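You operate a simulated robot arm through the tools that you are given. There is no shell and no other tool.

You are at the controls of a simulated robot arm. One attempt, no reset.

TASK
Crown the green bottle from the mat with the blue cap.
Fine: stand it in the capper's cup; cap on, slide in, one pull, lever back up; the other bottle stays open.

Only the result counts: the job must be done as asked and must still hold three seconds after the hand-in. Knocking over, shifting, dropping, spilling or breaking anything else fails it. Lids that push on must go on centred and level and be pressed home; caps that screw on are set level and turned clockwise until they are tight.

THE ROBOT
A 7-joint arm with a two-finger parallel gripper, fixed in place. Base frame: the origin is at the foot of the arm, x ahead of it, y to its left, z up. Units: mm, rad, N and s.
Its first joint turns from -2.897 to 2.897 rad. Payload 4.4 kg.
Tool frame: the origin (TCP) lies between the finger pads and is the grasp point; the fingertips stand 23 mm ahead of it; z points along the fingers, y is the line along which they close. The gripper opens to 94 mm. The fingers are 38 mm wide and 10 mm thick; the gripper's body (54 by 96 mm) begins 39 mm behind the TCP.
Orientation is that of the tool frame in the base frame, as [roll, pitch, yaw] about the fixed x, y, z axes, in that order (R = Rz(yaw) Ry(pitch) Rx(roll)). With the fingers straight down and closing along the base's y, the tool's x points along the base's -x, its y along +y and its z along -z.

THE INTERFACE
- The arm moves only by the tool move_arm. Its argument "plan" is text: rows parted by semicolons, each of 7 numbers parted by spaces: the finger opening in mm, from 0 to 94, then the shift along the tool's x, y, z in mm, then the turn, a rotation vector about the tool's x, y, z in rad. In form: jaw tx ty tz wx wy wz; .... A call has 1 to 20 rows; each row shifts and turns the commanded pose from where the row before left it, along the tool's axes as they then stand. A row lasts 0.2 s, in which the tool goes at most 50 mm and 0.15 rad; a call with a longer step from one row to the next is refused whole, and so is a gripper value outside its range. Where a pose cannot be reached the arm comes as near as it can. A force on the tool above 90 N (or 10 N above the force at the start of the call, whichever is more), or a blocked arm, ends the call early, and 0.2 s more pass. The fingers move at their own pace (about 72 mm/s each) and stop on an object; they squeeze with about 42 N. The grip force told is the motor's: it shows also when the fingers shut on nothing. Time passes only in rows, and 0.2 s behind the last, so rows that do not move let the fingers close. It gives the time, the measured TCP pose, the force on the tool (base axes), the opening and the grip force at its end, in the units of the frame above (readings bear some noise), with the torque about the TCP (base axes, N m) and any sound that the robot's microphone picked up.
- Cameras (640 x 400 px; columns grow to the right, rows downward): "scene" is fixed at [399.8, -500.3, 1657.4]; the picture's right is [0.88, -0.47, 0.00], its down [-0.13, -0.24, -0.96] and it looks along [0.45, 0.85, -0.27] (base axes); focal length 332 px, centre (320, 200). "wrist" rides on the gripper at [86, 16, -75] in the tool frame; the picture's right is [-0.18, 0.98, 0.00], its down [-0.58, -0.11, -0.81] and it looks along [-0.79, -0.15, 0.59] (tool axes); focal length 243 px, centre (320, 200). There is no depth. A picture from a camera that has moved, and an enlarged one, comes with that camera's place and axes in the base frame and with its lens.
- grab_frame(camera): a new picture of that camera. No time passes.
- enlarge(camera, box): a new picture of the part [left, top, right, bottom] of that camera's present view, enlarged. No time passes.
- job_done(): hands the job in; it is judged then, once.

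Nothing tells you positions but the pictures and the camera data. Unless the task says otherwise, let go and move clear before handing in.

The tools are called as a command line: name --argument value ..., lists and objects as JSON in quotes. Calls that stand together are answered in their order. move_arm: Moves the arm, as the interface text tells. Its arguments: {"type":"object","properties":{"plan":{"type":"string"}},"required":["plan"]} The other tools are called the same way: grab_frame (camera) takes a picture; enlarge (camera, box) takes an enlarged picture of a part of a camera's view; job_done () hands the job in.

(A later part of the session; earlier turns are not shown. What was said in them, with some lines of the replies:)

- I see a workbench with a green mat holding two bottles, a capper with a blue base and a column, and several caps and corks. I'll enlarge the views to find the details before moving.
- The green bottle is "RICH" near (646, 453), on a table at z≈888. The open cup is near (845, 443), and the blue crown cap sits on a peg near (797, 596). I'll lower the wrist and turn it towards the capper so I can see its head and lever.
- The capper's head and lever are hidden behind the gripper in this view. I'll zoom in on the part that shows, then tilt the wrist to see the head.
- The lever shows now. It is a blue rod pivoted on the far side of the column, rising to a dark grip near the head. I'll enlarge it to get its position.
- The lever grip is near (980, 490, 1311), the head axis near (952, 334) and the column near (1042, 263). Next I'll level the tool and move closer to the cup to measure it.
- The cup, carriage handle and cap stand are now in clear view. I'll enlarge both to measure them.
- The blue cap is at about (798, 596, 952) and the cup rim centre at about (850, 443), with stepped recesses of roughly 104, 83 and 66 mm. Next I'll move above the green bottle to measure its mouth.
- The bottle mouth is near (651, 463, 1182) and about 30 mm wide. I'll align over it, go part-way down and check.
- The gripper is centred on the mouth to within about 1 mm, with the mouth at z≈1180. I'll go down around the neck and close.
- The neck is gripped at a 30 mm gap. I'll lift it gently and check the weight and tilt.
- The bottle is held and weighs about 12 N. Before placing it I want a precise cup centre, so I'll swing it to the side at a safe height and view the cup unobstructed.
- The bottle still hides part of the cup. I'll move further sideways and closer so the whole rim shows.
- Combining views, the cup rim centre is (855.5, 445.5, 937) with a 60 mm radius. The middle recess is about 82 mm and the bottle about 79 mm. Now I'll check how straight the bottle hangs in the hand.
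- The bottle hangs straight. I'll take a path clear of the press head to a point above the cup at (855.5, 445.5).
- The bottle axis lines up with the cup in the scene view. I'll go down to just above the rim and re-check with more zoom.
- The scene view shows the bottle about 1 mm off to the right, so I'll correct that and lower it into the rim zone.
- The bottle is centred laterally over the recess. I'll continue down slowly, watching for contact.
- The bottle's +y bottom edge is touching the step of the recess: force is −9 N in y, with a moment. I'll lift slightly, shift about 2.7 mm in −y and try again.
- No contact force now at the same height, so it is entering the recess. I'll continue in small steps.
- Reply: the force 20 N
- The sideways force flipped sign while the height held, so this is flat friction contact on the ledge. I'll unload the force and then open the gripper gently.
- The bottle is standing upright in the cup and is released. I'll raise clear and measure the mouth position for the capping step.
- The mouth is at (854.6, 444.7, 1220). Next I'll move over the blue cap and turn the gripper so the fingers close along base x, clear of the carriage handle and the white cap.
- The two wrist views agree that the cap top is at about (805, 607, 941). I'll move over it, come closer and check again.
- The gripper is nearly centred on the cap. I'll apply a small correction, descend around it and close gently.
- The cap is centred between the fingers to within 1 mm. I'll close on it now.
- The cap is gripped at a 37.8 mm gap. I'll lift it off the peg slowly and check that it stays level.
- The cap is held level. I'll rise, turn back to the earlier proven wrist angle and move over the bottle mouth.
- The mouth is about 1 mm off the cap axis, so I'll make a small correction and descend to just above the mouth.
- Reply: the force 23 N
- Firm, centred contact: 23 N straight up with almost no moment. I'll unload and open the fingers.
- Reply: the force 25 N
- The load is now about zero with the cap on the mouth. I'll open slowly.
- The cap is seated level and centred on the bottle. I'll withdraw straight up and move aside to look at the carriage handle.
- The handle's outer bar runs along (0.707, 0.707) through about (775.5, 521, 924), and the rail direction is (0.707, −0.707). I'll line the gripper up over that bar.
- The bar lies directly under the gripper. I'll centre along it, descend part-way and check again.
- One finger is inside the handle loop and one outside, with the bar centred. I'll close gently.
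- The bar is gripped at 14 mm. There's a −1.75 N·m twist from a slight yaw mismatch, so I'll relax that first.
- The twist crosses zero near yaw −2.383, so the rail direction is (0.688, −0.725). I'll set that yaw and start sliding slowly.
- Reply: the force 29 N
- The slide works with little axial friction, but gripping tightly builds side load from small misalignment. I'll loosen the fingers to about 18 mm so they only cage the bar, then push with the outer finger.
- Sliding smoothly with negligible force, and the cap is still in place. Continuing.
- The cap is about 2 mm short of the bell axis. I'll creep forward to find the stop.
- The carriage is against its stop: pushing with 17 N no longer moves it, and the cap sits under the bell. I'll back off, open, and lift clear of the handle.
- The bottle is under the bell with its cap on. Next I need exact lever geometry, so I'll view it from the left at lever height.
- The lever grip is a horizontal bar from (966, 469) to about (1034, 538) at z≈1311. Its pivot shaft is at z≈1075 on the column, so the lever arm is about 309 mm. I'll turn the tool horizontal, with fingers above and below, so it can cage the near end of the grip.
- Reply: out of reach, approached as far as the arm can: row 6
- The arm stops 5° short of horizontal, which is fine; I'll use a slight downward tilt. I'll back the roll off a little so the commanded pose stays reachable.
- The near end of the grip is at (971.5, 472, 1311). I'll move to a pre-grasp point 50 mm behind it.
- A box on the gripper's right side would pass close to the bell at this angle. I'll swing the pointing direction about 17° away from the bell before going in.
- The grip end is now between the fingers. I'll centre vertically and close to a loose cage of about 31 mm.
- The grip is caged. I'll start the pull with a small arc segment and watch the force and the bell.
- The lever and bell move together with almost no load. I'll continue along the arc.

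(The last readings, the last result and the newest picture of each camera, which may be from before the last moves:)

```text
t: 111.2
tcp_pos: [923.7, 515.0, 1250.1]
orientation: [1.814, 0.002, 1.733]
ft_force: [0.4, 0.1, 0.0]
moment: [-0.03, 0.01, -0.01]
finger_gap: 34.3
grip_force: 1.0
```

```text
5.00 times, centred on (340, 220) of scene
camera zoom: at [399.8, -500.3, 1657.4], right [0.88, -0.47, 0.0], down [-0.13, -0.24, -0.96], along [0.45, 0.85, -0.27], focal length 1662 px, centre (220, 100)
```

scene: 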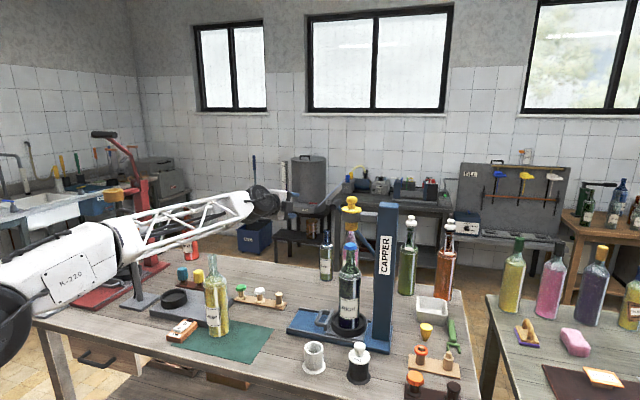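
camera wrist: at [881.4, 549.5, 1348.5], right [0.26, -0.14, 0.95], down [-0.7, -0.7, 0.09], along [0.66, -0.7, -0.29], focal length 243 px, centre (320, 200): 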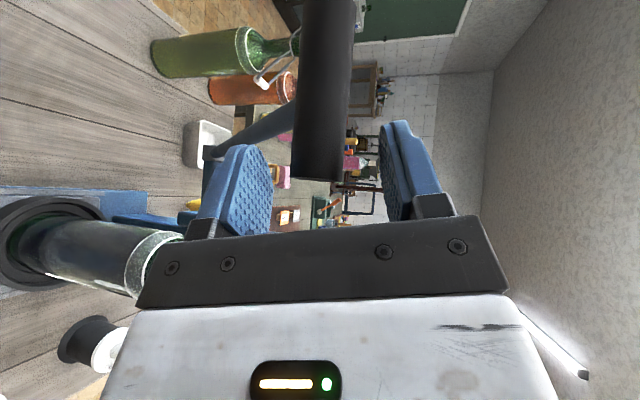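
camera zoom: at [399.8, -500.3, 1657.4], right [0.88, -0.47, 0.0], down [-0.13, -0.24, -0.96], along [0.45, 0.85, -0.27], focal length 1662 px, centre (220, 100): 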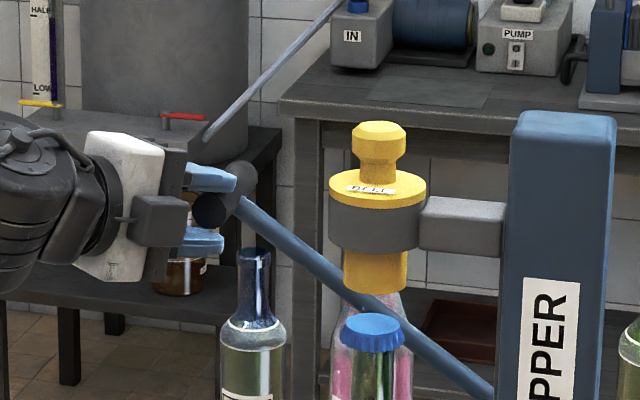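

move_arm --plan "34 3.43 -7.07 -0.8 0 0 0;34 3.43 -7.07 -0.8 0 0 0;34 3.43 -7.07 -0.8 0 0 0;34 2.87 -6.97 -0.41 0 0 0;34 2.87 -6.97 -0.41 0 0 0;34 2.87 -6.97 -0.41 0 0 0;34 0 0 0 0 0 0"

enlarge --camera "wrist" --box '[220, 60, 440, 235]'

enlarge --camera "scene" --box '[280, 200, 400, 280]'

```text
t: 112.8
tcp_pos: [906.4, 531.4, 1209.9]
orientation: [1.813, 0.001, 1.735]
ft_force: [0.4, -0.1, -0.3]
moment: [0.03, -0.01, -0.01]
finger_gap: 34.1
grip_force: 0.1
```

```text
2.29 times, centred on (330, 148) of wrist
camera zoom: at [824.9, 604.2, 1244.3], right [0.26, -0.14, 0.95], down [-0.7, -0.7, 0.09], along [0.66, -0.7, -0.29], focal length 555 px, centre (297, 320)
```

zoom: 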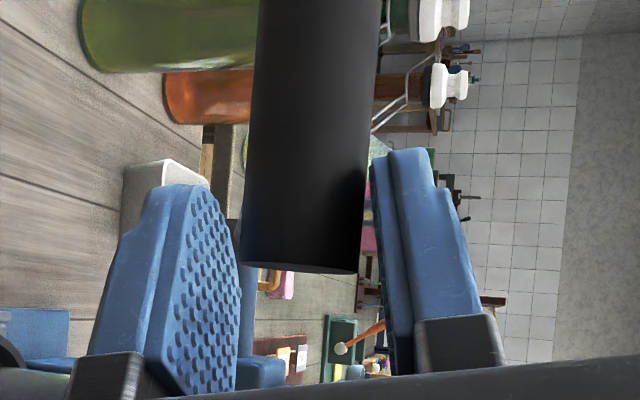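

```text
5.00 times, centred on (340, 240) of scene
camera zoom: at [399.8, -500.3, 1657.4], right [0.88, -0.47, 0.0], down [-0.13, -0.24, -0.96], along [0.45, 0.85, -0.27], focal length 1662 px, centre (220, 0)
```

zoom: 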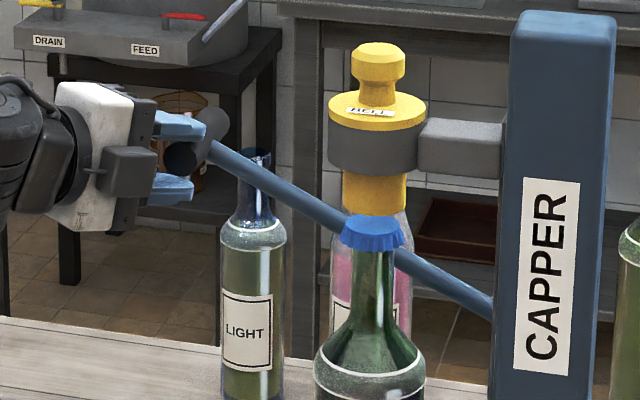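

The bell is about to reach the cap. I'll continue with finer steps and watch the force.

move_arm --plan "34 2.38 -6.89 -0.07 0 0 0;34 2.38 -6.89 -0.07 0 0 0;34 0 0 0 0 0 0"

enlarge --camera "scene" --box '[310, 210, 390, 270]'

```text
t: 113.6
tcp_pos: [903.0, 535.5, 1197.0]
orientation: [1.812, 0.002, 1.732]
ft_force: [-0.3, 0.9, 0.2]
moment: [-0.02, 0.0, 0.04]
finger_gap: 34.0
grip_force: 0.2
```

```text
6.67 times, centred on (350, 240) of scene
camera zoom: at [399.8, -500.3, 1657.4], right [0.88, -0.47, 0.0], down [-0.13, -0.24, -0.96], along [0.45, 0.85, -0.27], focal length 2216 px, centre (120, -67)
```

zoom: 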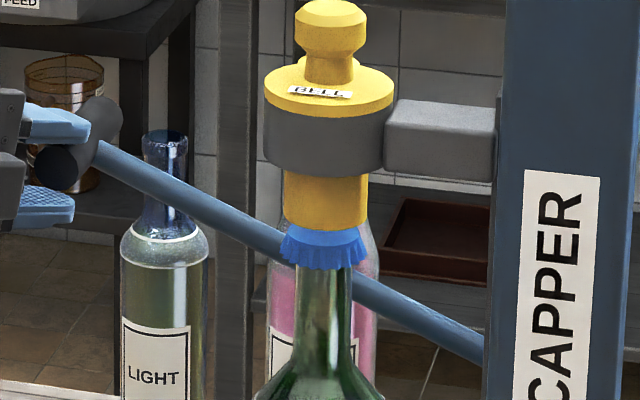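

move_arm --plan "34 1.1 -3.4 0 0 0 0;34 1.1 -3.4 0 0 0 0;34 1 -3.4 0.1 0 0 0;34 0 0 0 0 0 0"

enlarge --camera "scene" --box '[310, 210, 390, 270]'

```text
t: 114.6
tcp_pos: [899.5, 538.5, 1185.8]
orientation: [1.813, 0.001, 1.733]
ft_force: [-0.6, 1.0, 1.6]
moment: [-0.06, -0.04, 0.03]
finger_gap: 34.3
grip_force: 0.3
```

```text
6.67 times, centred on (350, 240) of scene
camera zoom: at [399.8, -500.3, 1657.4], right [0.88, -0.47, 0.0], down [-0.13, -0.24, -0.96], along [0.45, 0.85, -0.27], focal length 2216 px, centre (120, -67)
```

zoom: 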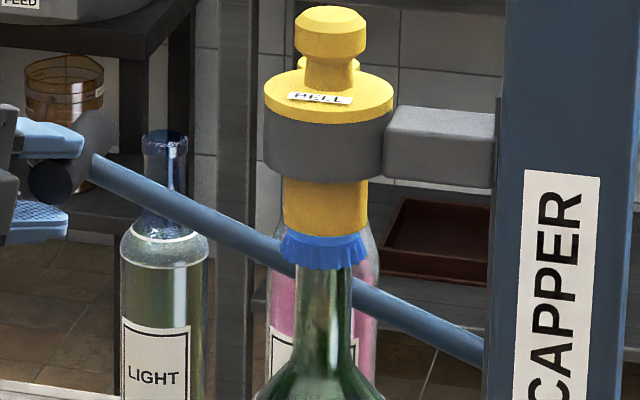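

move_arm --plan "34 1 -3.4 0.1 0 0 0;34 1 -3.4 0.1 0 0 0;34 0.9 -3.4 0.15 0 0 0;34 0 0 0 0 0 0"

enlarge --camera "scene" --box '[310, 210, 390, 270]'

enlarge --camera "wrist" --box '[220, 60, 440, 235]'

```text
t: 115.6
tcp_pos: [897.9, 539.9, 1175.6]
orientation: [1.813, -0.001, 1.734]
ft_force: [-1.0, 0.5, -0.8]
moment: [0.01, 0.04, -0.03]
finger_gap: 34.4
grip_force: 0.1
```

```text
6.67 times, centred on (350, 240) of scene
camera zoom: at [399.8, -500.3, 1657.4], right [0.88, -0.47, 0.0], down [-0.13, -0.24, -0.96], along [0.45, 0.85, -0.27], focal length 2216 px, centre (120, -67)
```

zoom: 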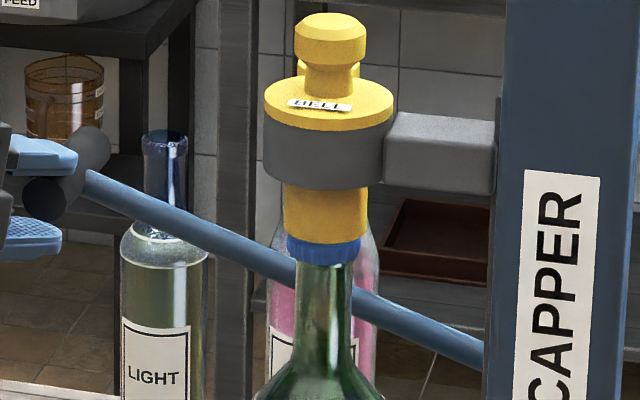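

```text
2.29 times, centred on (330, 148) of wrist
camera zoom: at [815.2, 614.3, 1210.6], right [0.26, -0.14, 0.95], down [-0.7, -0.7, 0.09], along [0.66, -0.7, -0.29], focal length 555 px, centre (297, 320)
```

zoom: 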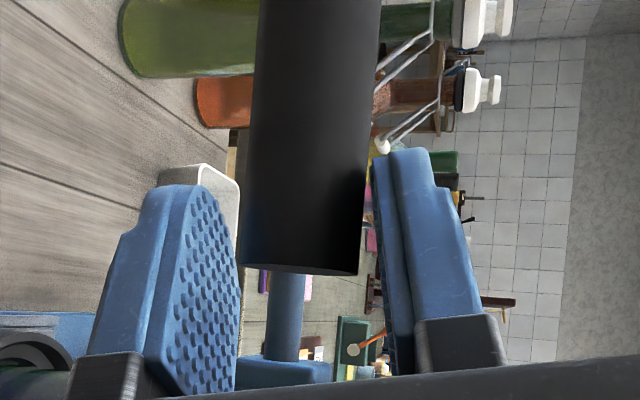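

The skirt is being drawn in by the bell. I'll continue the same pull down towards its end stop.

move_arm --plan "34 0.95 -3.4 0.15 0 0 0;34 0.95 -3.4 0.15 0 0 0;34 0.8 -3.4 0.2 0 0 0;34 0 0 0 0 0 0"

enlarge --camera "scene" --box '[310, 210, 390, 270]'

```text
t: 116.6
tcp_pos: [896.1, 542.0, 1167.5]
orientation: [1.815, 0.001, 1.734]
ft_force: [-3.0, -2.2, 4.2]
moment: [0.1, -0.14, -0.03]
finger_gap: 35.7
grip_force: 2.0
```

```text
6.67 times, centred on (350, 240) of scene
camera zoom: at [399.8, -500.3, 1657.4], right [0.88, -0.47, 0.0], down [-0.13, -0.24, -0.96], along [0.45, 0.85, -0.27], focal length 2216 px, centre (120, -67)
```

zoom: 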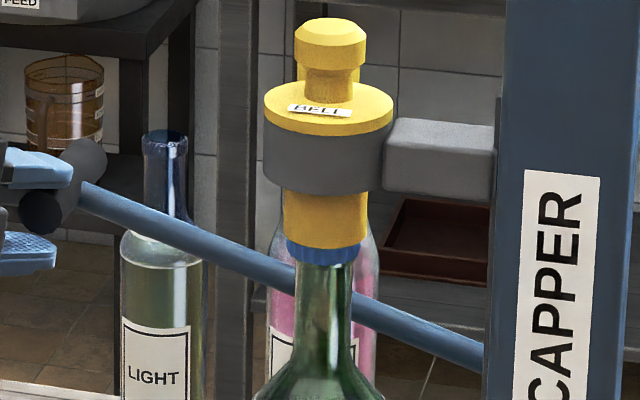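

move_arm --plan "32 0.8 -3.4 0.2 0 0 0;32 0.8 -3.4 0.2 0 0 0;32 0.75 -3.4 0.25 0 0 0;32 0 0 0 0 0 0"

enlarge --camera "scene" --box '[310, 210, 390, 270]'

enlarge --camera "wrist" --box '[220, 60, 440, 235]'

```text
t: 117.6
tcp_pos: [893.0, 546.7, 1162.7]
orientation: [1.822, 0.004, 1.735]
ft_force: [-12.5, -15.0, 25.8]
moment: [0.5, -0.85, -0.23]
finger_gap: 40.8
grip_force: 9.5
out of reach, approached as far as the arm can: row 3
```

```text
6.67 times, centred on (350, 240) of scene
camera zoom: at [399.8, -500.3, 1657.4], right [0.88, -0.47, 0.0], down [-0.13, -0.24, -0.96], along [0.45, 0.85, -0.27], focal length 2216 px, centre (120, -67)
```

zoom: 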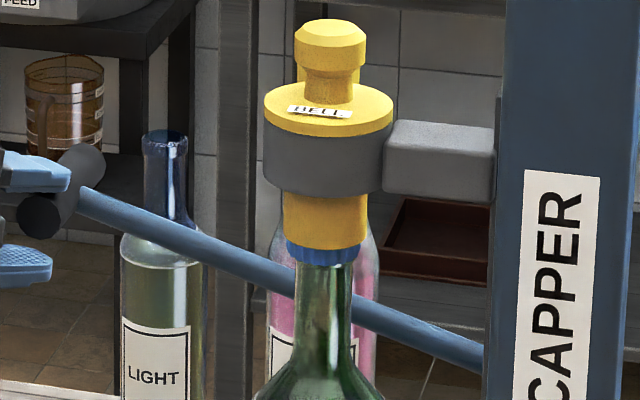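

```text
2.29 times, centred on (330, 148) of wrist
camera zoom: at [812.3, 618.7, 1196.5], right [0.27, -0.14, 0.95], down [-0.7, -0.71, 0.1], along [0.66, -0.7, -0.29], focal length 555 px, centre (297, 320)
```

zoom: 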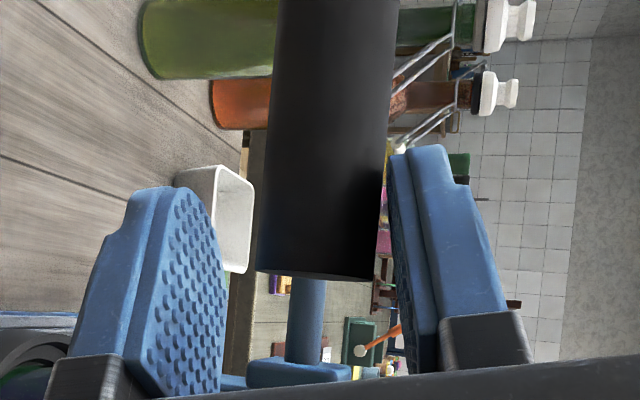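

The lever has met firm resistance with no sound yet, and this wrist angle is at a reach limit. I'll relieve slightly, tilt the tool further down to regain reach, and firm up the grip.

move_arm --plan "34 0 2 0 0 0 0;34 0 2.5 0 0.08 0 0;34 0 1.5 0 0.08 0 0;34 0 0 0 0 0 0"

enlarge --camera "wrist" --box '[220, 60, 440, 235]'

enlarge --camera "scene" --box '[270, 200, 390, 270]'

```text
t: 118.6
tcp_pos: [895.6, 547.3, 1166.6]
orientation: [1.973, -0.001, 1.735]
ft_force: [-19.0, 4.1, 25.1]
moment: [0.26, -0.87, 0.36]
finger_gap: 40.8
grip_force: 7.8
```

```text
2.29 times, centred on (330, 148) of wrist
camera zoom: at [819.0, 621.0, 1211.3], right [0.41, -0.12, 0.9], down [-0.68, -0.7, 0.21], along [0.61, -0.7, -0.37], focal length 555 px, centre (297, 320)
```

zoom: 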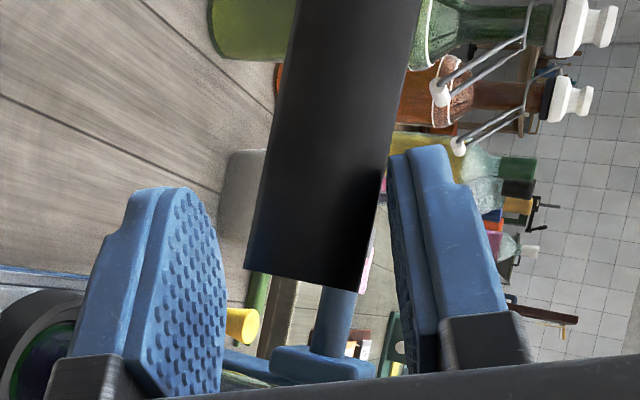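

```text
5.33 times, centred on (330, 235) of scene
camera zoom: at [399.8, -500.3, 1657.4], right [0.88, -0.47, 0.0], down [-0.13, -0.24, -0.96], along [0.45, 0.85, -0.27], focal length 1773 px, centre (267, 13)
```

zoom: 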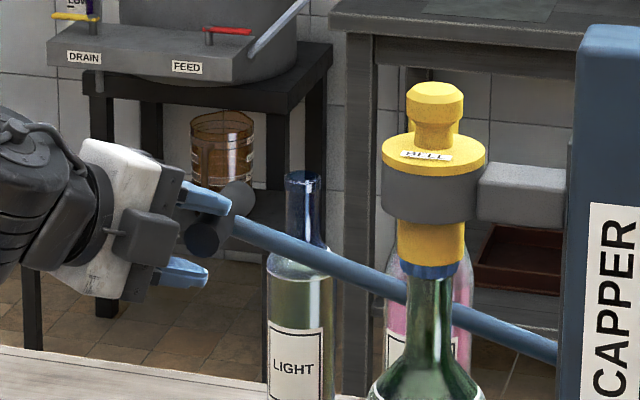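

move_arm --plan "28 0.65 -2.94 0.75 0 0 0;26 0.65 -2.94 0.75 0 0 0;24 0.65 -2.94 0.75 0 0 0;24 0 0 0 0 0 0"

enlarge --camera "scene" --box '[270, 200, 390, 270]'

enlarge --camera "wrist" --box '[220, 60, 440, 235]'

```text
t: 119.6
tcp_pos: [893.5, 547.7, 1161.8]
orientation: [1.969, -0.004, 1.733]
ft_force: [-7.7, -6.8, 58.5]
moment: [0.83, -1.75, -0.12]
finger_gap: 46.4
grip_force: 25.8
```

```text
5.33 times, centred on (330, 235) of scene
camera zoom: at [399.8, -500.3, 1657.4], right [0.88, -0.47, 0.0], down [-0.13, -0.24, -0.96], along [0.45, 0.85, -0.27], focal length 1773 px, centre (267, 13)
```

zoom: 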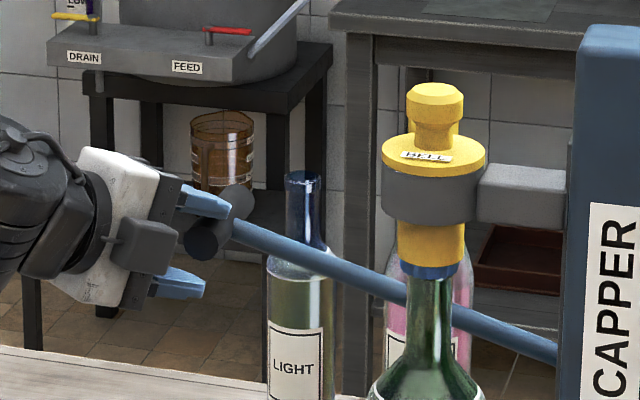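

```text
2.29 times, centred on (330, 148) of wrist
camera zoom: at [818.0, 621.5, 1205.8], right [0.41, -0.12, 0.91], down [-0.68, -0.7, 0.21], along [0.61, -0.7, -0.37], focal length 555 px, centre (297, 320)
```

zoom: 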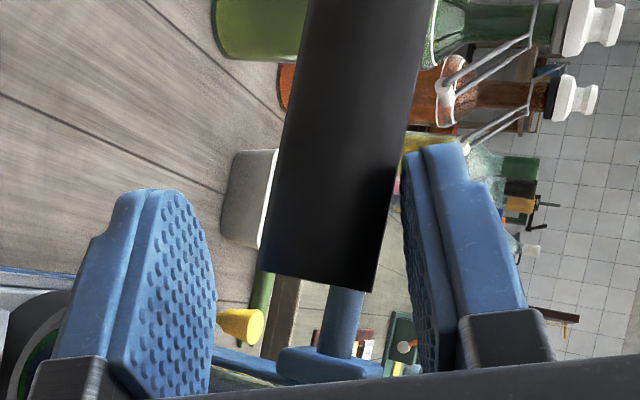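

The force is up to 58 N with the bell seated on the cap. I'll raise the squeeze progressively to press it home within the limits.

move_arm --plan "20 0 0 0 0 0 0;17 0 0 0 0 0 0;17 0 0 0 0 0 0"

enlarge --camera "scene" --box '[320, 225, 368, 261]'

```text
t: 120.4
tcp_pos: [894.6, 548.3, 1160.3]
orientation: [1.966, -0.002, 1.732]
ft_force: [36.6, 16.0, 57.3]
moment: [0.56, -1.16, 0.1]
finger_gap: 47.4
grip_force: 34.4
```

```text
11.11 times, centred on (344, 243) of scene
camera zoom: at [399.8, -500.3, 1657.4], right [0.88, -0.47, 0.0], down [-0.13, -0.24, -0.96], along [0.45, 0.85, -0.27], focal length 3694 px, centre (53, -278)
```

zoom: 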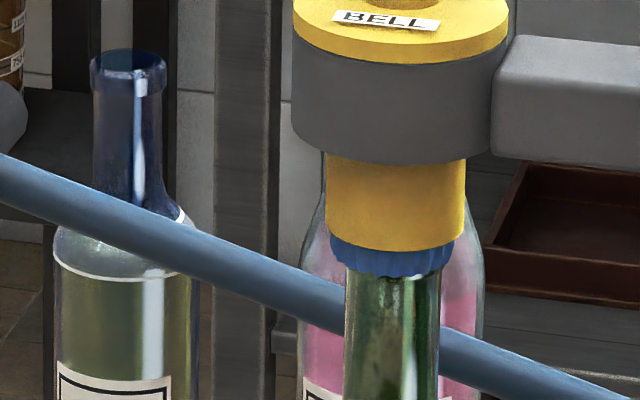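

move_arm --plan "14 0.2 -1 -0.6 0 0 0;10 0.2 -1 -0.6 0 0 0;10 0 0 0 0 0 0;10 0 0 0 0 0 0"

enlarge --camera "scene" --box '[320, 225, 368, 261]'

enlarge --camera "wrist" --box '[220, 60, 440, 235]'

```text
t: 121.4
tcp_pos: [893.7, 548.8, 1162.1]
orientation: [1.968, -0.002, 1.733]
ft_force: [45.1, 5.9, 65.7]
moment: [0.71, -1.32, -0.31]
finger_gap: 44.4
grip_force: 38.9
```

```text
11.11 times, centred on (344, 243) of scene
camera zoom: at [399.8, -500.3, 1657.4], right [0.88, -0.47, 0.0], down [-0.13, -0.24, -0.96], along [0.45, 0.85, -0.27], focal length 3694 px, centre (53, -278)
```

zoom: 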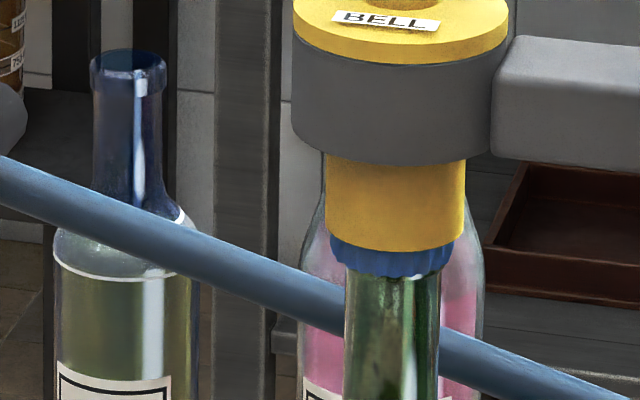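

```text
2.29 times, centred on (330, 148) of wrist
camera zoom: at [816.9, 622.0, 1205.6], right [0.4, -0.12, 0.91], down [-0.68, -0.7, 0.21], along [0.61, -0.7, -0.37], focal length 555 px, centre (297, 320)
```

zoom: 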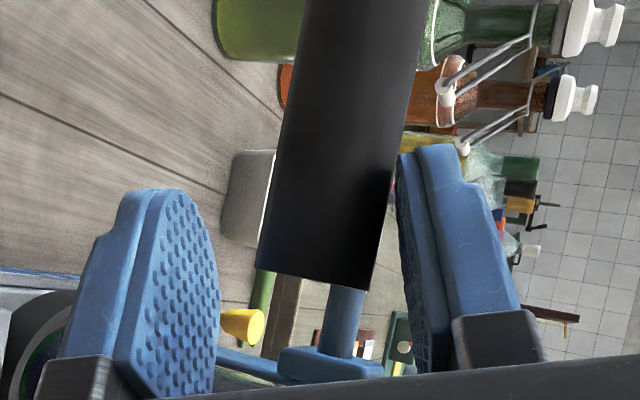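

The bell no longer moves even with about 80 N on the lever, and the skirt is crimped in to the neck, so the stroke is complete. I'll unload and then start bringing the lever back up.

move_arm --plan "24 0 1 0 0 0 0;34 0 2 0 0 0 0;34 0 2 0 0 0 0;34 0 0 0 0 0 0"

enlarge --camera "wrist" --box '[220, 60, 440, 235]'

enlarge --camera "scene" --box '[270, 200, 390, 270]'

```text
t: 122.4
tcp_pos: [893.6, 548.0, 1161.2]
orientation: [1.973, -0.001, 1.734]
ft_force: [-23.7, -15.4, 46.9]
moment: [0.81, -1.68, -0.25]
finger_gap: 49.0
grip_force: 16.6
```

```text
2.29 times, centred on (330, 148) of wrist
camera zoom: at [817.4, 622.7, 1205.6], right [0.41, -0.12, 0.9], down [-0.68, -0.7, 0.21], along [0.61, -0.7, -0.37], focal length 555 px, centre (297, 320)
```

zoom: 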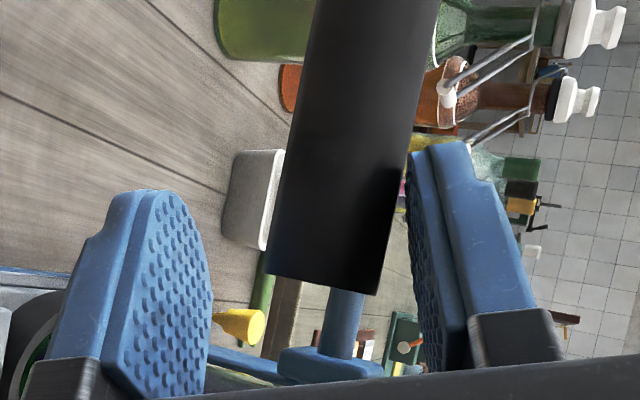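

```text
5.33 times, centred on (330, 235) of scene
camera zoom: at [399.8, -500.3, 1657.4], right [0.88, -0.47, 0.0], down [-0.13, -0.24, -0.96], along [0.45, 0.85, -0.27], focal length 1773 px, centre (267, 13)
```

zoom: 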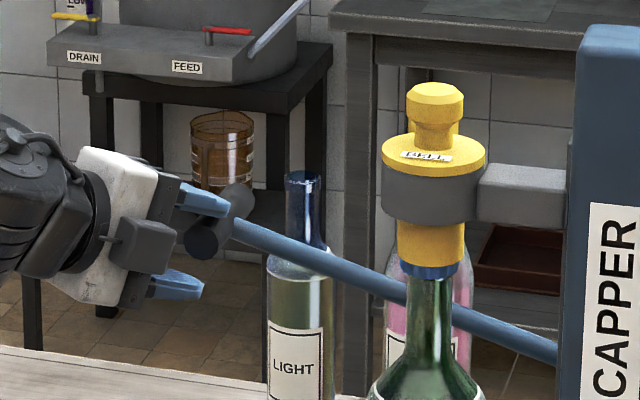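

move_arm --plan "34 0 3 0 0 0 0;34 0 3 0 0 0 0;34 0 3 0 0 0 0;34 0 0 0 0 0 0"

enlarge --camera "wrist" --box '[220, 60, 440, 235]'

enlarge --camera "scene" --box '[270, 200, 390, 270]'

```text
t: 123.4
tcp_pos: [896.5, 548.2, 1167.8]
orientation: [1.974, 0.002, 1.732]
ft_force: [-13.2, 2.2, 23.1]
moment: [0.28, -0.77, 0.25]
finger_gap: 41.1
grip_force: 7.9
```

```text
2.29 times, centred on (330, 148) of wrist
camera zoom: at [821.2, 623.4, 1211.2], right [0.41, -0.12, 0.9], down [-0.68, -0.7, 0.22], along [0.61, -0.7, -0.37], focal length 555 px, centre (297, 320)
```

zoom: 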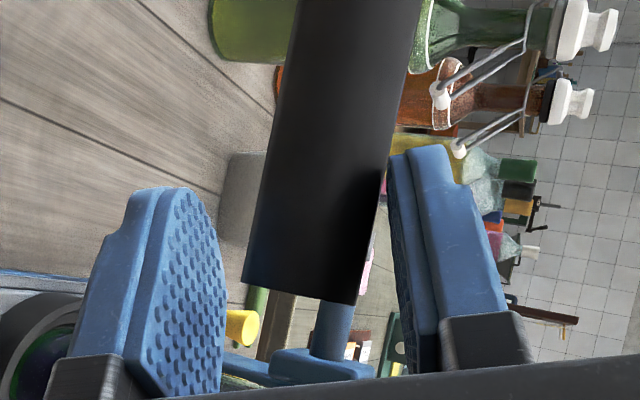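

```text
5.33 times, centred on (330, 235) of scene
camera zoom: at [399.8, -500.3, 1657.4], right [0.88, -0.47, 0.0], down [-0.13, -0.24, -0.96], along [0.45, 0.85, -0.27], focal length 1773 px, centre (267, 13)
```

zoom: 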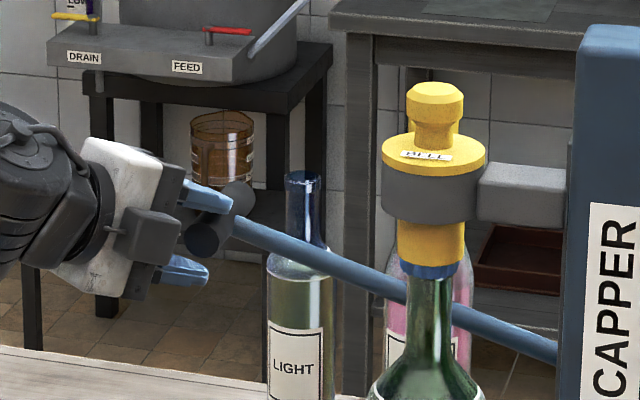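

move_arm --plan "34 0 4 0 0 0 0;34 0 3 0 -0.08 0 0;34 0 3 0 -0.08 0 0;34 0 0 0 0 0 0"

enlarge --camera "wrist" --box '[220, 60, 440, 235]'

enlarge --camera "scene" --box '[270, 200, 390, 270]'

```text
t: 124.4
tcp_pos: [902.1, 549.5, 1175.8]
orientation: [1.812, 0.0, 1.734]
ft_force: [1.0, -1.8, -2.5]
moment: [-0.02, -0.02, 0.03]
finger_gap: 34.7
grip_force: 0.6
```

```text
2.29 times, centred on (330, 148) of wrist
camera zoom: at [819.5, 622.8, 1210.0], right [0.26, -0.14, 0.95], down [-0.7, -0.7, 0.09], along [0.66, -0.7, -0.29], focal length 555 px, centre (297, 320)
```

zoom: 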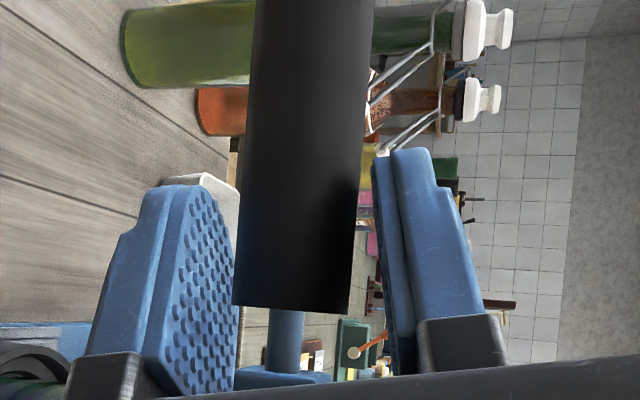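

```text
5.33 times, centred on (330, 235) of scene
camera zoom: at [399.8, -500.3, 1657.4], right [0.88, -0.47, 0.0], down [-0.13, -0.24, -0.96], along [0.45, 0.85, -0.27], focal length 1773 px, centre (267, 13)
```

zoom: 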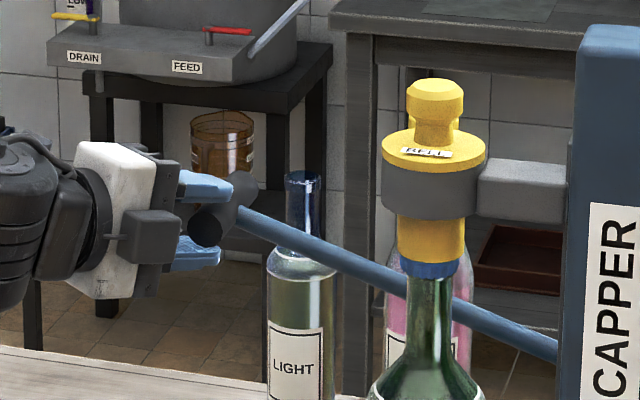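

The lever is being lifted now by the lower finger. I'll back the fingers off a few mm along the grip and follow the arc upward.

move_arm --plan "34 -3 -0.5 -2.1 0 0 0;34 -3 -0.5 -2.1 0 0 0;34 -1.81 6.14 -0.17 0 0 0;34 -1.81 6.14 -0.17 0 0 0;34 -1.81 6.14 -0.17 0 0 0;34 0 0 0 0 0 0"

enlarge --camera "wrist" --box '[220, 60, 440, 235]'

enlarge --camera "scene" --box '[270, 200, 390, 270]'

```text
t: 125.8
tcp_pos: [903.2, 538.3, 1196.1]
orientation: [1.814, 0.0, 1.733]
ft_force: [0.2, -0.4, -1.0]
moment: [-0.05, 0.0, 0.01]
finger_gap: 34.6
grip_force: 0.3
```

```text
2.29 times, centred on (330, 148) of wrist
camera zoom: at [820.7, 611.2, 1229.7], right [0.26, -0.14, 0.95], down [-0.7, -0.7, 0.09], along [0.66, -0.7, -0.29], focal length 555 px, centre (297, 320)
```

zoom: 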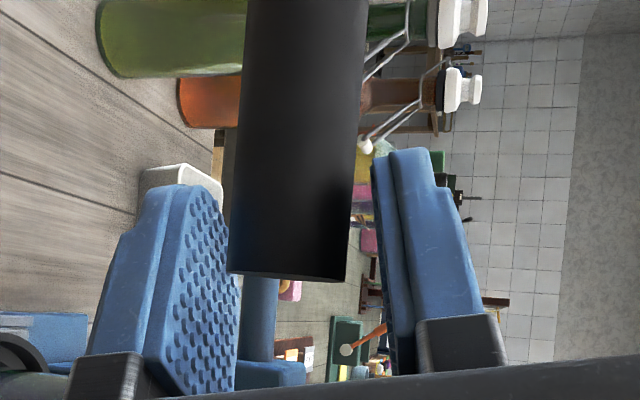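

```text
5.33 times, centred on (330, 235) of scene
camera zoom: at [399.8, -500.3, 1657.4], right [0.88, -0.47, 0.0], down [-0.13, -0.24, -0.96], along [0.45, 0.85, -0.27], focal length 1773 px, centre (267, 13)
```

zoom: 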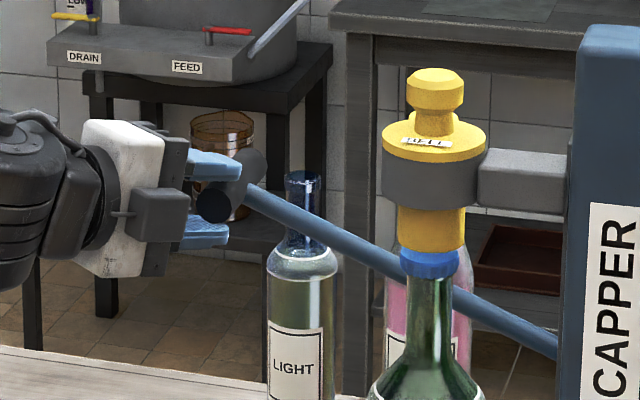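

The bell is lifting and the cap stays on the bottle. Continuing up the arc.

move_arm --plan "34 -2.38 6.89 0.07 0 0 0;34 -2.38 6.89 0.07 0 0 0;34 -2.38 6.89 0.07 0 0 0;34 -2.87 6.97 0.41 0 0 0;34 -2.87 6.97 0.41 0 0 0;34 -2.87 6.97 0.41 0 0 0;34 0 0 0 0 0 0"

enlarge --camera "wrist" --box '[220, 60, 440, 235]'

enlarge --camera "scene" --box '[270, 190, 390, 270]'

```text
t: 127.4
tcp_pos: [917.3, 523.7, 1236.1]
orientation: [1.814, 0.001, 1.734]
ft_force: [0.2, -0.4, -1.0]
moment: [0.0, 0.01, 0.0]
finger_gap: 34.3
grip_force: 0.0
```

```text
2.29 times, centred on (330, 148) of wrist
camera zoom: at [835.0, 597.1, 1269.3], right [0.26, -0.14, 0.95], down [-0.7, -0.7, 0.09], along [0.66, -0.7, -0.29], focal length 555 px, centre (297, 320)
```

zoom: 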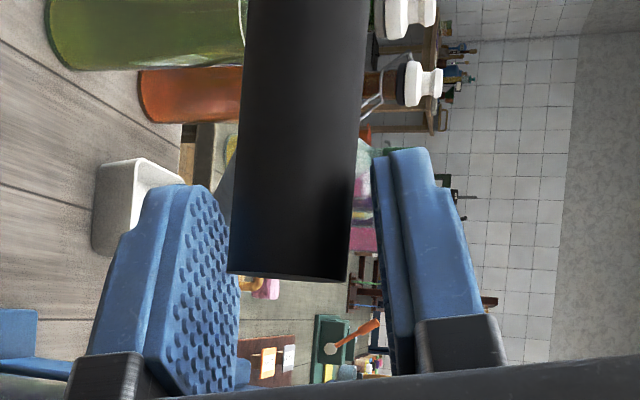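

```text
5.00 times, centred on (330, 230) of scene
camera zoom: at [399.8, -500.3, 1657.4], right [0.88, -0.47, 0.0], down [-0.13, -0.24, -0.96], along [0.45, 0.85, -0.27], focal length 1662 px, centre (270, 50)
```

zoom: 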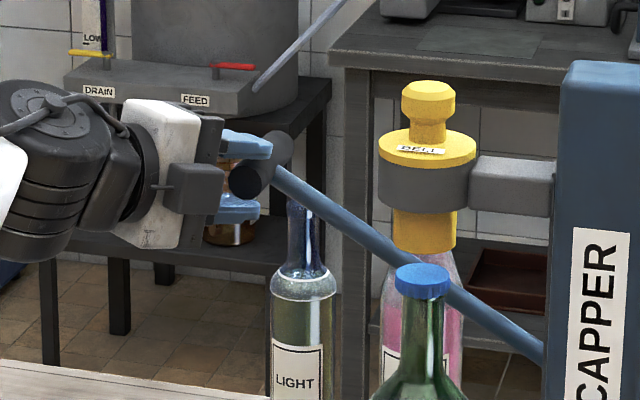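

The crown cap is on and visibly crimped. I'll keep raising the lever to its rest position.

move_arm --plan "34 -3.43 7.07 0.8 0 0 0;34 -3.43 7.07 0.8 0 0 0;34 -3.43 7.07 0.8 0 0 0;34 -4.08 7.18 1.26 0 0 0;34 -4.08 7.18 1.26 0 0 0;34 -4.08 7.18 1.26 0 0 0;34 0 0 0 0 0 0"

enlarge --camera "wrist" --box '[220, 60, 440, 235]'

enlarge --camera "scene" --box '[270, 180, 390, 260]'

```text
t: 129.0
tcp_pos: [936.1, 504.9, 1276.1]
orientation: [1.813, 0.001, 1.734]
ft_force: [-0.1, -0.2, 0.1]
moment: [0.03, -0.01, 0.01]
finger_gap: 34.1
grip_force: 0.0
```

```text
2.29 times, centred on (330, 148) of wrist
camera zoom: at [854.2, 577.9, 1310.2], right [0.26, -0.14, 0.95], down [-0.7, -0.7, 0.09], along [0.66, -0.7, -0.29], focal length 555 px, centre (297, 320)
```

zoom: 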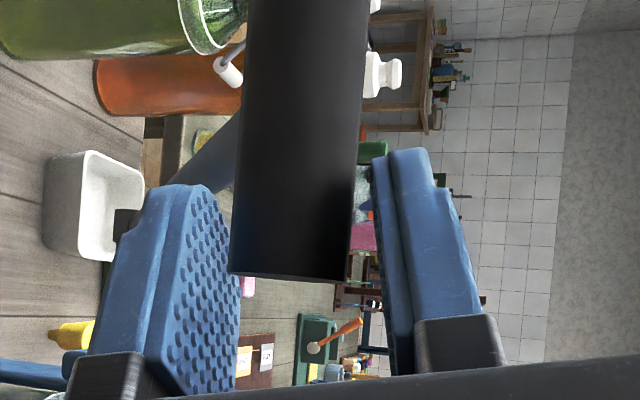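

```text
5.00 times, centred on (330, 220) of scene
camera zoom: at [399.8, -500.3, 1657.4], right [0.88, -0.47, 0.0], down [-0.13, -0.24, -0.96], along [0.45, 0.85, -0.27], focal length 1662 px, centre (270, 100)
```

zoom: 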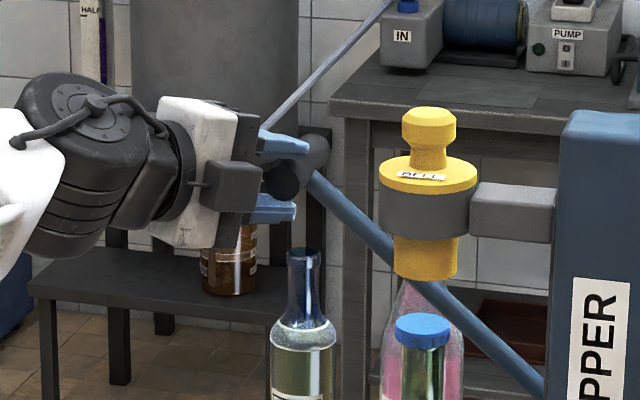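

move_arm --plan "34 -4.85 7.31 1.79 0 0 0;34 -4.85 7.31 1.79 0 0 0;34 -4.85 7.31 1.79 0 0 0;34 -4.63 5.89 1.98 0 0 0;34 0 0 0 0 0 0"

enlarge --camera "wrist" --box '[220, 60, 440, 235]'

enlarge --camera "scene" --box '[280, 180, 400, 260]'

```text
t: 130.2
tcp_pos: [954.5, 488.7, 1301.0]
orientation: [1.814, 0.0, 1.733]
ft_force: [-1.2, -0.4, -0.6]
moment: [-0.01, -0.01, -0.01]
finger_gap: 34.4
grip_force: 0.6
```

```text
2.29 times, centred on (330, 148) of wrist
camera zoom: at [871.0, 561.8, 1334.6], right [0.26, -0.14, 0.95], down [-0.7, -0.7, 0.09], along [0.66, -0.7, -0.29], focal length 555 px, centre (297, 320)
```

zoom: 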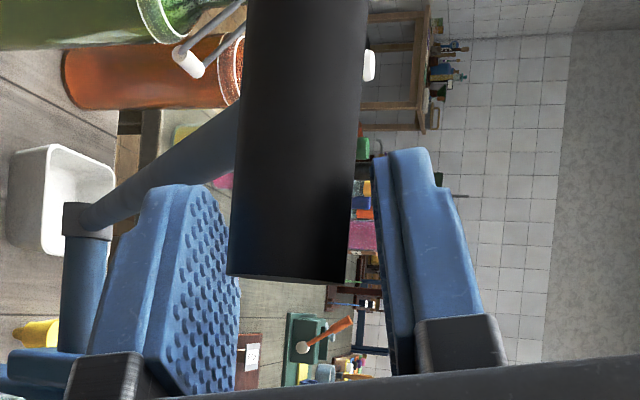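

```text
5.00 times, centred on (340, 220) of scene
camera zoom: at [399.8, -500.3, 1657.4], right [0.88, -0.47, 0.0], down [-0.13, -0.24, -0.96], along [0.45, 0.85, -0.27], focal length 1662 px, centre (220, 100)
```

zoom: 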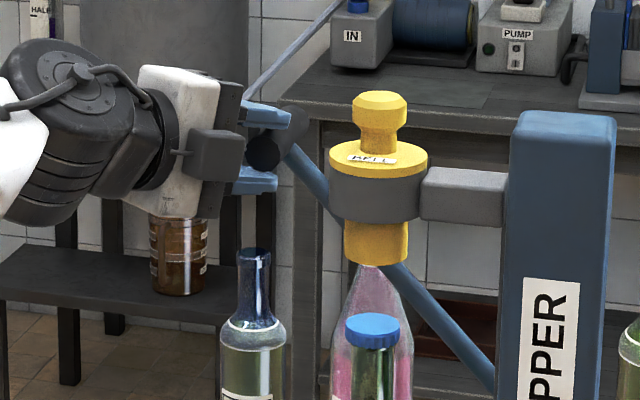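

move_arm --plan "34 -4.63 5.89 1.98 0 0 0;34 -4.63 5.89 1.98 0 0 0;34 0 0 0 0 0 0"

enlarge --camera "scene" --box '[280, 180, 400, 260]'

enlarge --camera "wrist" --box '[220, 60, 440, 235]'

```text
t: 131.0
tcp_pos: [961.2, 480.7, 1311.5]
orientation: [1.813, 0.001, 1.734]
ft_force: [-0.6, -0.3, -0.5]
moment: [-0.02, 0.02, 0.0]
finger_gap: 34.4
grip_force: 0.0
```

```text
5.00 times, centred on (340, 220) of scene
camera zoom: at [399.8, -500.3, 1657.4], right [0.88, -0.47, 0.0], down [-0.13, -0.24, -0.96], along [0.45, 0.85, -0.27], focal length 1662 px, centre (220, 100)
```

zoom: 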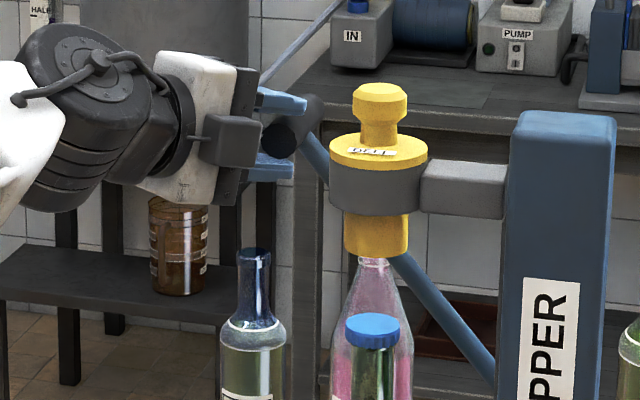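

```text
2.29 times, centred on (330, 148) of wrist
camera zoom: at [879.3, 553.6, 1345.4], right [0.26, -0.14, 0.95], down [-0.7, -0.7, 0.09], along [0.66, -0.7, -0.29], focal length 555 px, centre (297, 320)
```

zoom: 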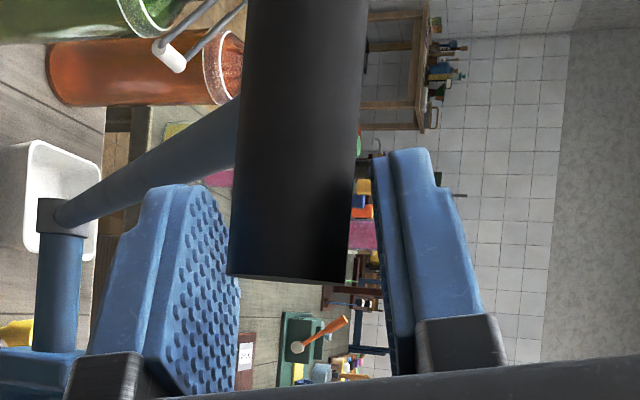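

move_arm --plan "34 -3 3.8 1.3 0 0 0;34 -2 2.6 0.8 0 0 0;34 0 0 0 0 0 0"

enlarge --camera "scene" --box '[280, 180, 400, 260]'

```text
t: 131.8
tcp_pos: [965.6, 476.5, 1316.0]
orientation: [1.815, 0.0, 1.731]
ft_force: [-1.9, 4.0, -5.3]
moment: [0.12, 0.04, 0.0]
finger_gap: 37.0
grip_force: 2.9
```

```text
5.00 times, centred on (340, 220) of scene
camera zoom: at [399.8, -500.3, 1657.4], right [0.88, -0.47, 0.0], down [-0.13, -0.24, -0.96], along [0.45, 0.85, -0.27], focal length 1662 px, centre (220, 100)
```

zoom: 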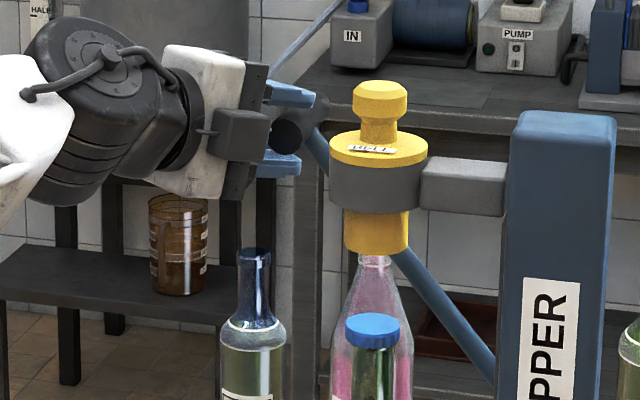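

The bell and lever are back at their original height and against the upper stop. I'll relax and open the cage to see if the lever stays up.

move_arm --plan "34 0 -1.5 0 0 0 0;40 0 -1 0 0 0 0;50 0 0 0 0 0 0;62 0 0 0 0 0 0;62 0 0 0 0 0 0;62 0 0 0 0 0 0"

enlarge --camera "scene" --box '[280, 180, 400, 260]'

enlarge --camera "wrist" --box '[220, 60, 440, 235]'

```text
t: 133.2
tcp_pos: [965.4, 476.5, 1314.6]
orientation: [1.814, 0.0, 1.732]
ft_force: [1.2, 0.0, -0.2]
moment: [0.01, 0.02, -0.02]
finger_gap: 62.0
grip_force: 0.2
```

```text
5.00 times, centred on (340, 220) of scene
camera zoom: at [399.8, -500.3, 1657.4], right [0.88, -0.47, 0.0], down [-0.13, -0.24, -0.96], along [0.45, 0.85, -0.27], focal length 1662 px, centre (220, 100)
```

zoom: 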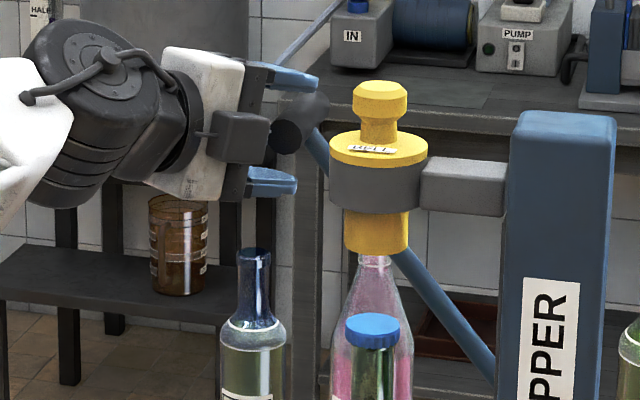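

```text
2.29 times, centred on (330, 148) of wrist
camera zoom: at [883.1, 549.7, 1348.6], right [0.26, -0.14, 0.95], down [-0.7, -0.7, 0.09], along [0.66, -0.7, -0.29], focal length 555 px, centre (297, 320)
```

zoom: 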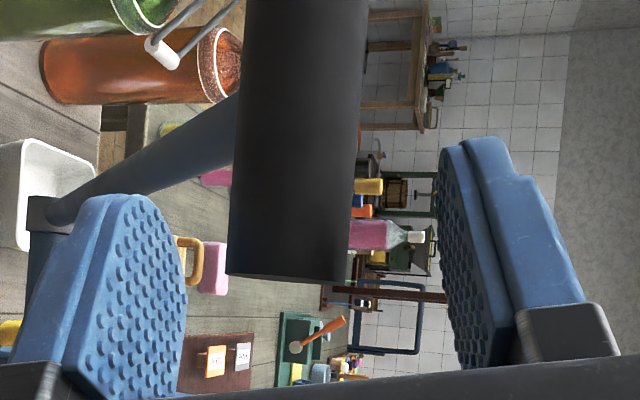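

The lever stays up by itself. I'll back straight out and inspect the cap and the scene.

move_arm --plan "62 0 0 -10 0 0 0;62 0 0 -15 0 0 0;62 0 0 -20 0 0 0;62 0 0 -25 0 0 0;62 10 0 -30 0 0 0;62 15 0 -30 0 0 0;62 0 0 0 0 0 0"

enlarge --camera "scene" --box '[310, 190, 400, 260]'

enlarge --camera "scene" --box '[335, 235, 359, 253]'

grab_frame --camera "scene"

grab_frame --camera "wrist"

```text
t: 134.8
tcp_pos: [835.2, 480.0, 1345.1]
orientation: [1.813, 0.001, 1.734]
ft_force: [0.3, -0.7, 0.1]
moment: [-0.01, 0.01, 0.02]
finger_gap: 62.2
grip_force: 0.1
```

```text
5.71 times, centred on (355, 225) of scene
camera zoom: at [399.8, -500.3, 1657.4], right [0.88, -0.47, 0.0], down [-0.13, -0.24, -0.96], along [0.45, 0.85, -0.27], focal length 1900 px, centre (120, 57)
```

zoom: 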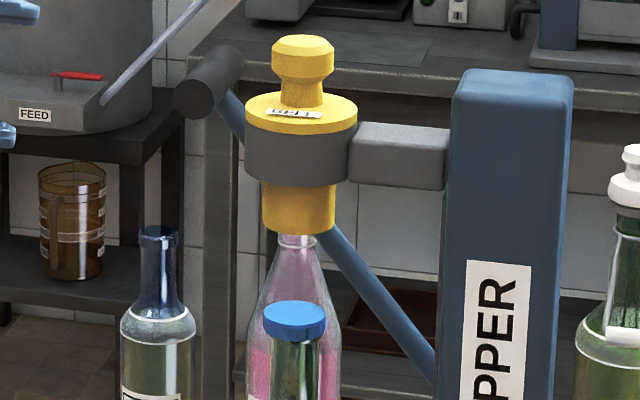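

```text
16.00 times, centred on (347, 244) of scene
camera zoom: at [399.8, -500.3, 1657.4], right [0.88, -0.47, 0.0], down [-0.13, -0.24, -0.96], along [0.45, 0.85, -0.27], focal length 5319 px, centre (-112, -504)
```

zoom: 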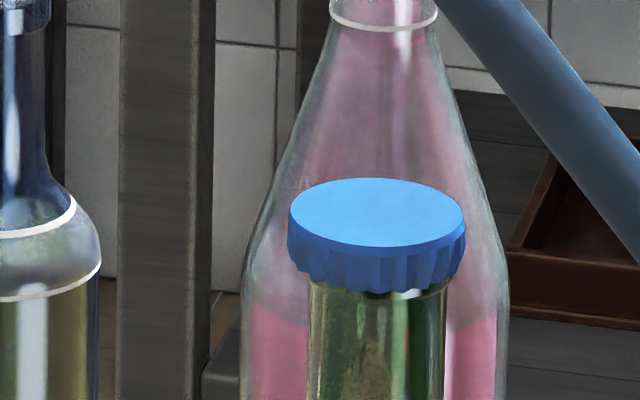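

```text
taken
```

scene: 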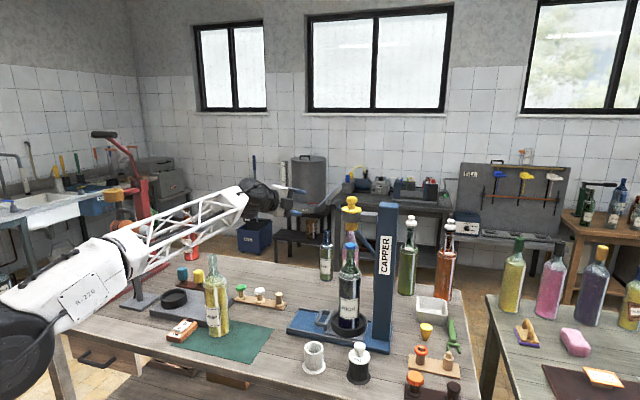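

```text
taken
camera wrist: at [753.1, 553.6, 1379.2], right [0.26, -0.14, 0.95], down [-0.7, -0.7, 0.09], along [0.66, -0.7, -0.29], focal length 243 px, centre (320, 200)
```

wrist: 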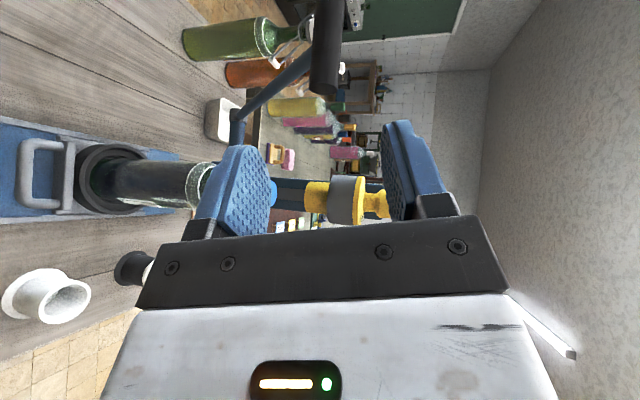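

The cap is level, centred and crimped with its skirt drawn in, the lever is up, and the neighbouring bottle is still open and upright. I'll retreat further and take one last look before handing in.

move_arm --plan "62 0 0 -30 0 0 0;62 0 0 -40 0 0 0;62 0 0 -40 0 0 0;62 0 0 0 0 0 0;62 0 0 0 0 0 0"

enlarge --camera "scene" --box '[290, 190, 420, 350]'

enlarge --camera "scene" --box '[140, 240, 300, 360]'

enlarge --camera "wrist" --box '[160, 60, 400, 230]'

```text
t: 136.0
tcp_pos: [730.8, 462.8, 1372.7]
orientation: [1.812, 0.0, 1.733]
ft_force: [0.5, 0.0, -0.7]
moment: [0.0, 0.0, -0.01]
finger_gap: 61.8
grip_force: 0.0
```

```text
2.50 times, centred on (355, 270) of scene
camera zoom: at [399.8, -500.3, 1657.4], right [0.88, -0.47, 0.0], down [-0.13, -0.24, -0.96], along [0.45, 0.85, -0.27], focal length 831 px, centre (232, 25)
```

zoom: 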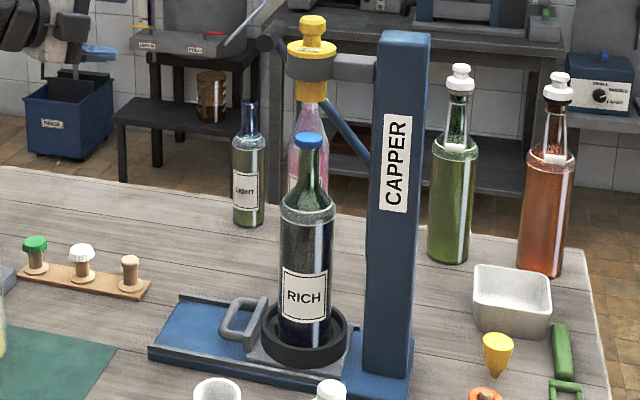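

```text
3.33 times, centred on (220, 300) of scene
camera zoom: at [399.8, -500.3, 1657.4], right [0.88, -0.47, 0.0], down [-0.13, -0.24, -0.96], along [0.45, 0.85, -0.27], focal length 1108 px, centre (653, -133)
```

zoom: 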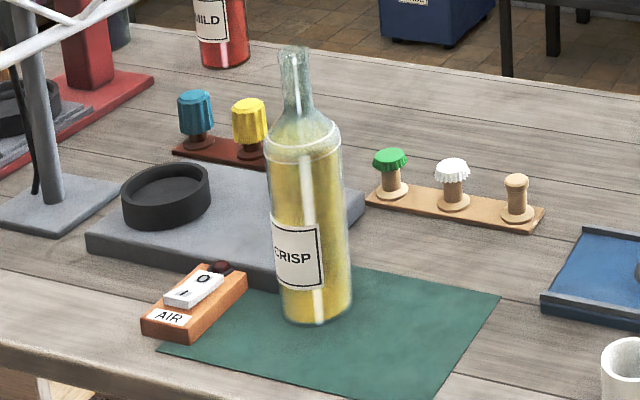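

```text
2.35 times, centred on (280, 145) of wrist
camera zoom: at [648.6, 536.2, 1406.7], right [0.26, -0.14, 0.95], down [-0.7, -0.7, 0.09], along [0.66, -0.7, -0.29], focal length 571 px, centre (414, 329)
```

zoom: 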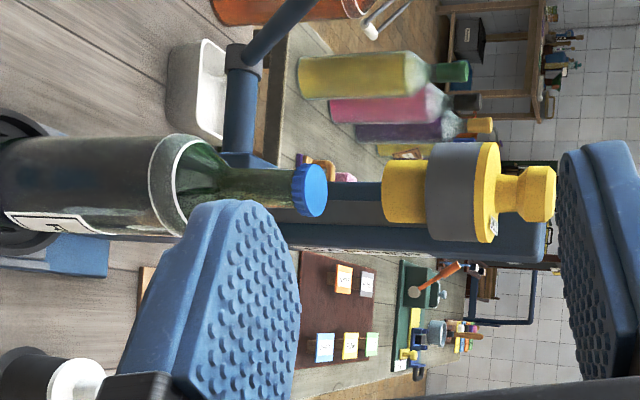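

The green bottle stands in the cup under the bell with the blue crown cap level and crimped. The lever is up, everything else is where it was, and the arm is clear, so I'm handing in now.

job_done

```text
The job is handed in.
```

The green bottle ("RICH") is capped with the blue crown cap and the job is handed in. It stands in the capper's cup, slid in under the bell, and the lever is back up.

- **Cap:** it looks level and centred, with the skirt drawn in around the neck. I made one pull, pressing until the bell stopped moving at about 80 N on the lever. The microphone picked up no sound, so I'm judging the crimp from the pictures and the lever force.
- **Other bottle:** "CRISP" is still on the mat, upright and open.
- **Rest of the bench:** I saw nothing else moved or knocked over in the last pictures, and the arm was clear when I handed in.
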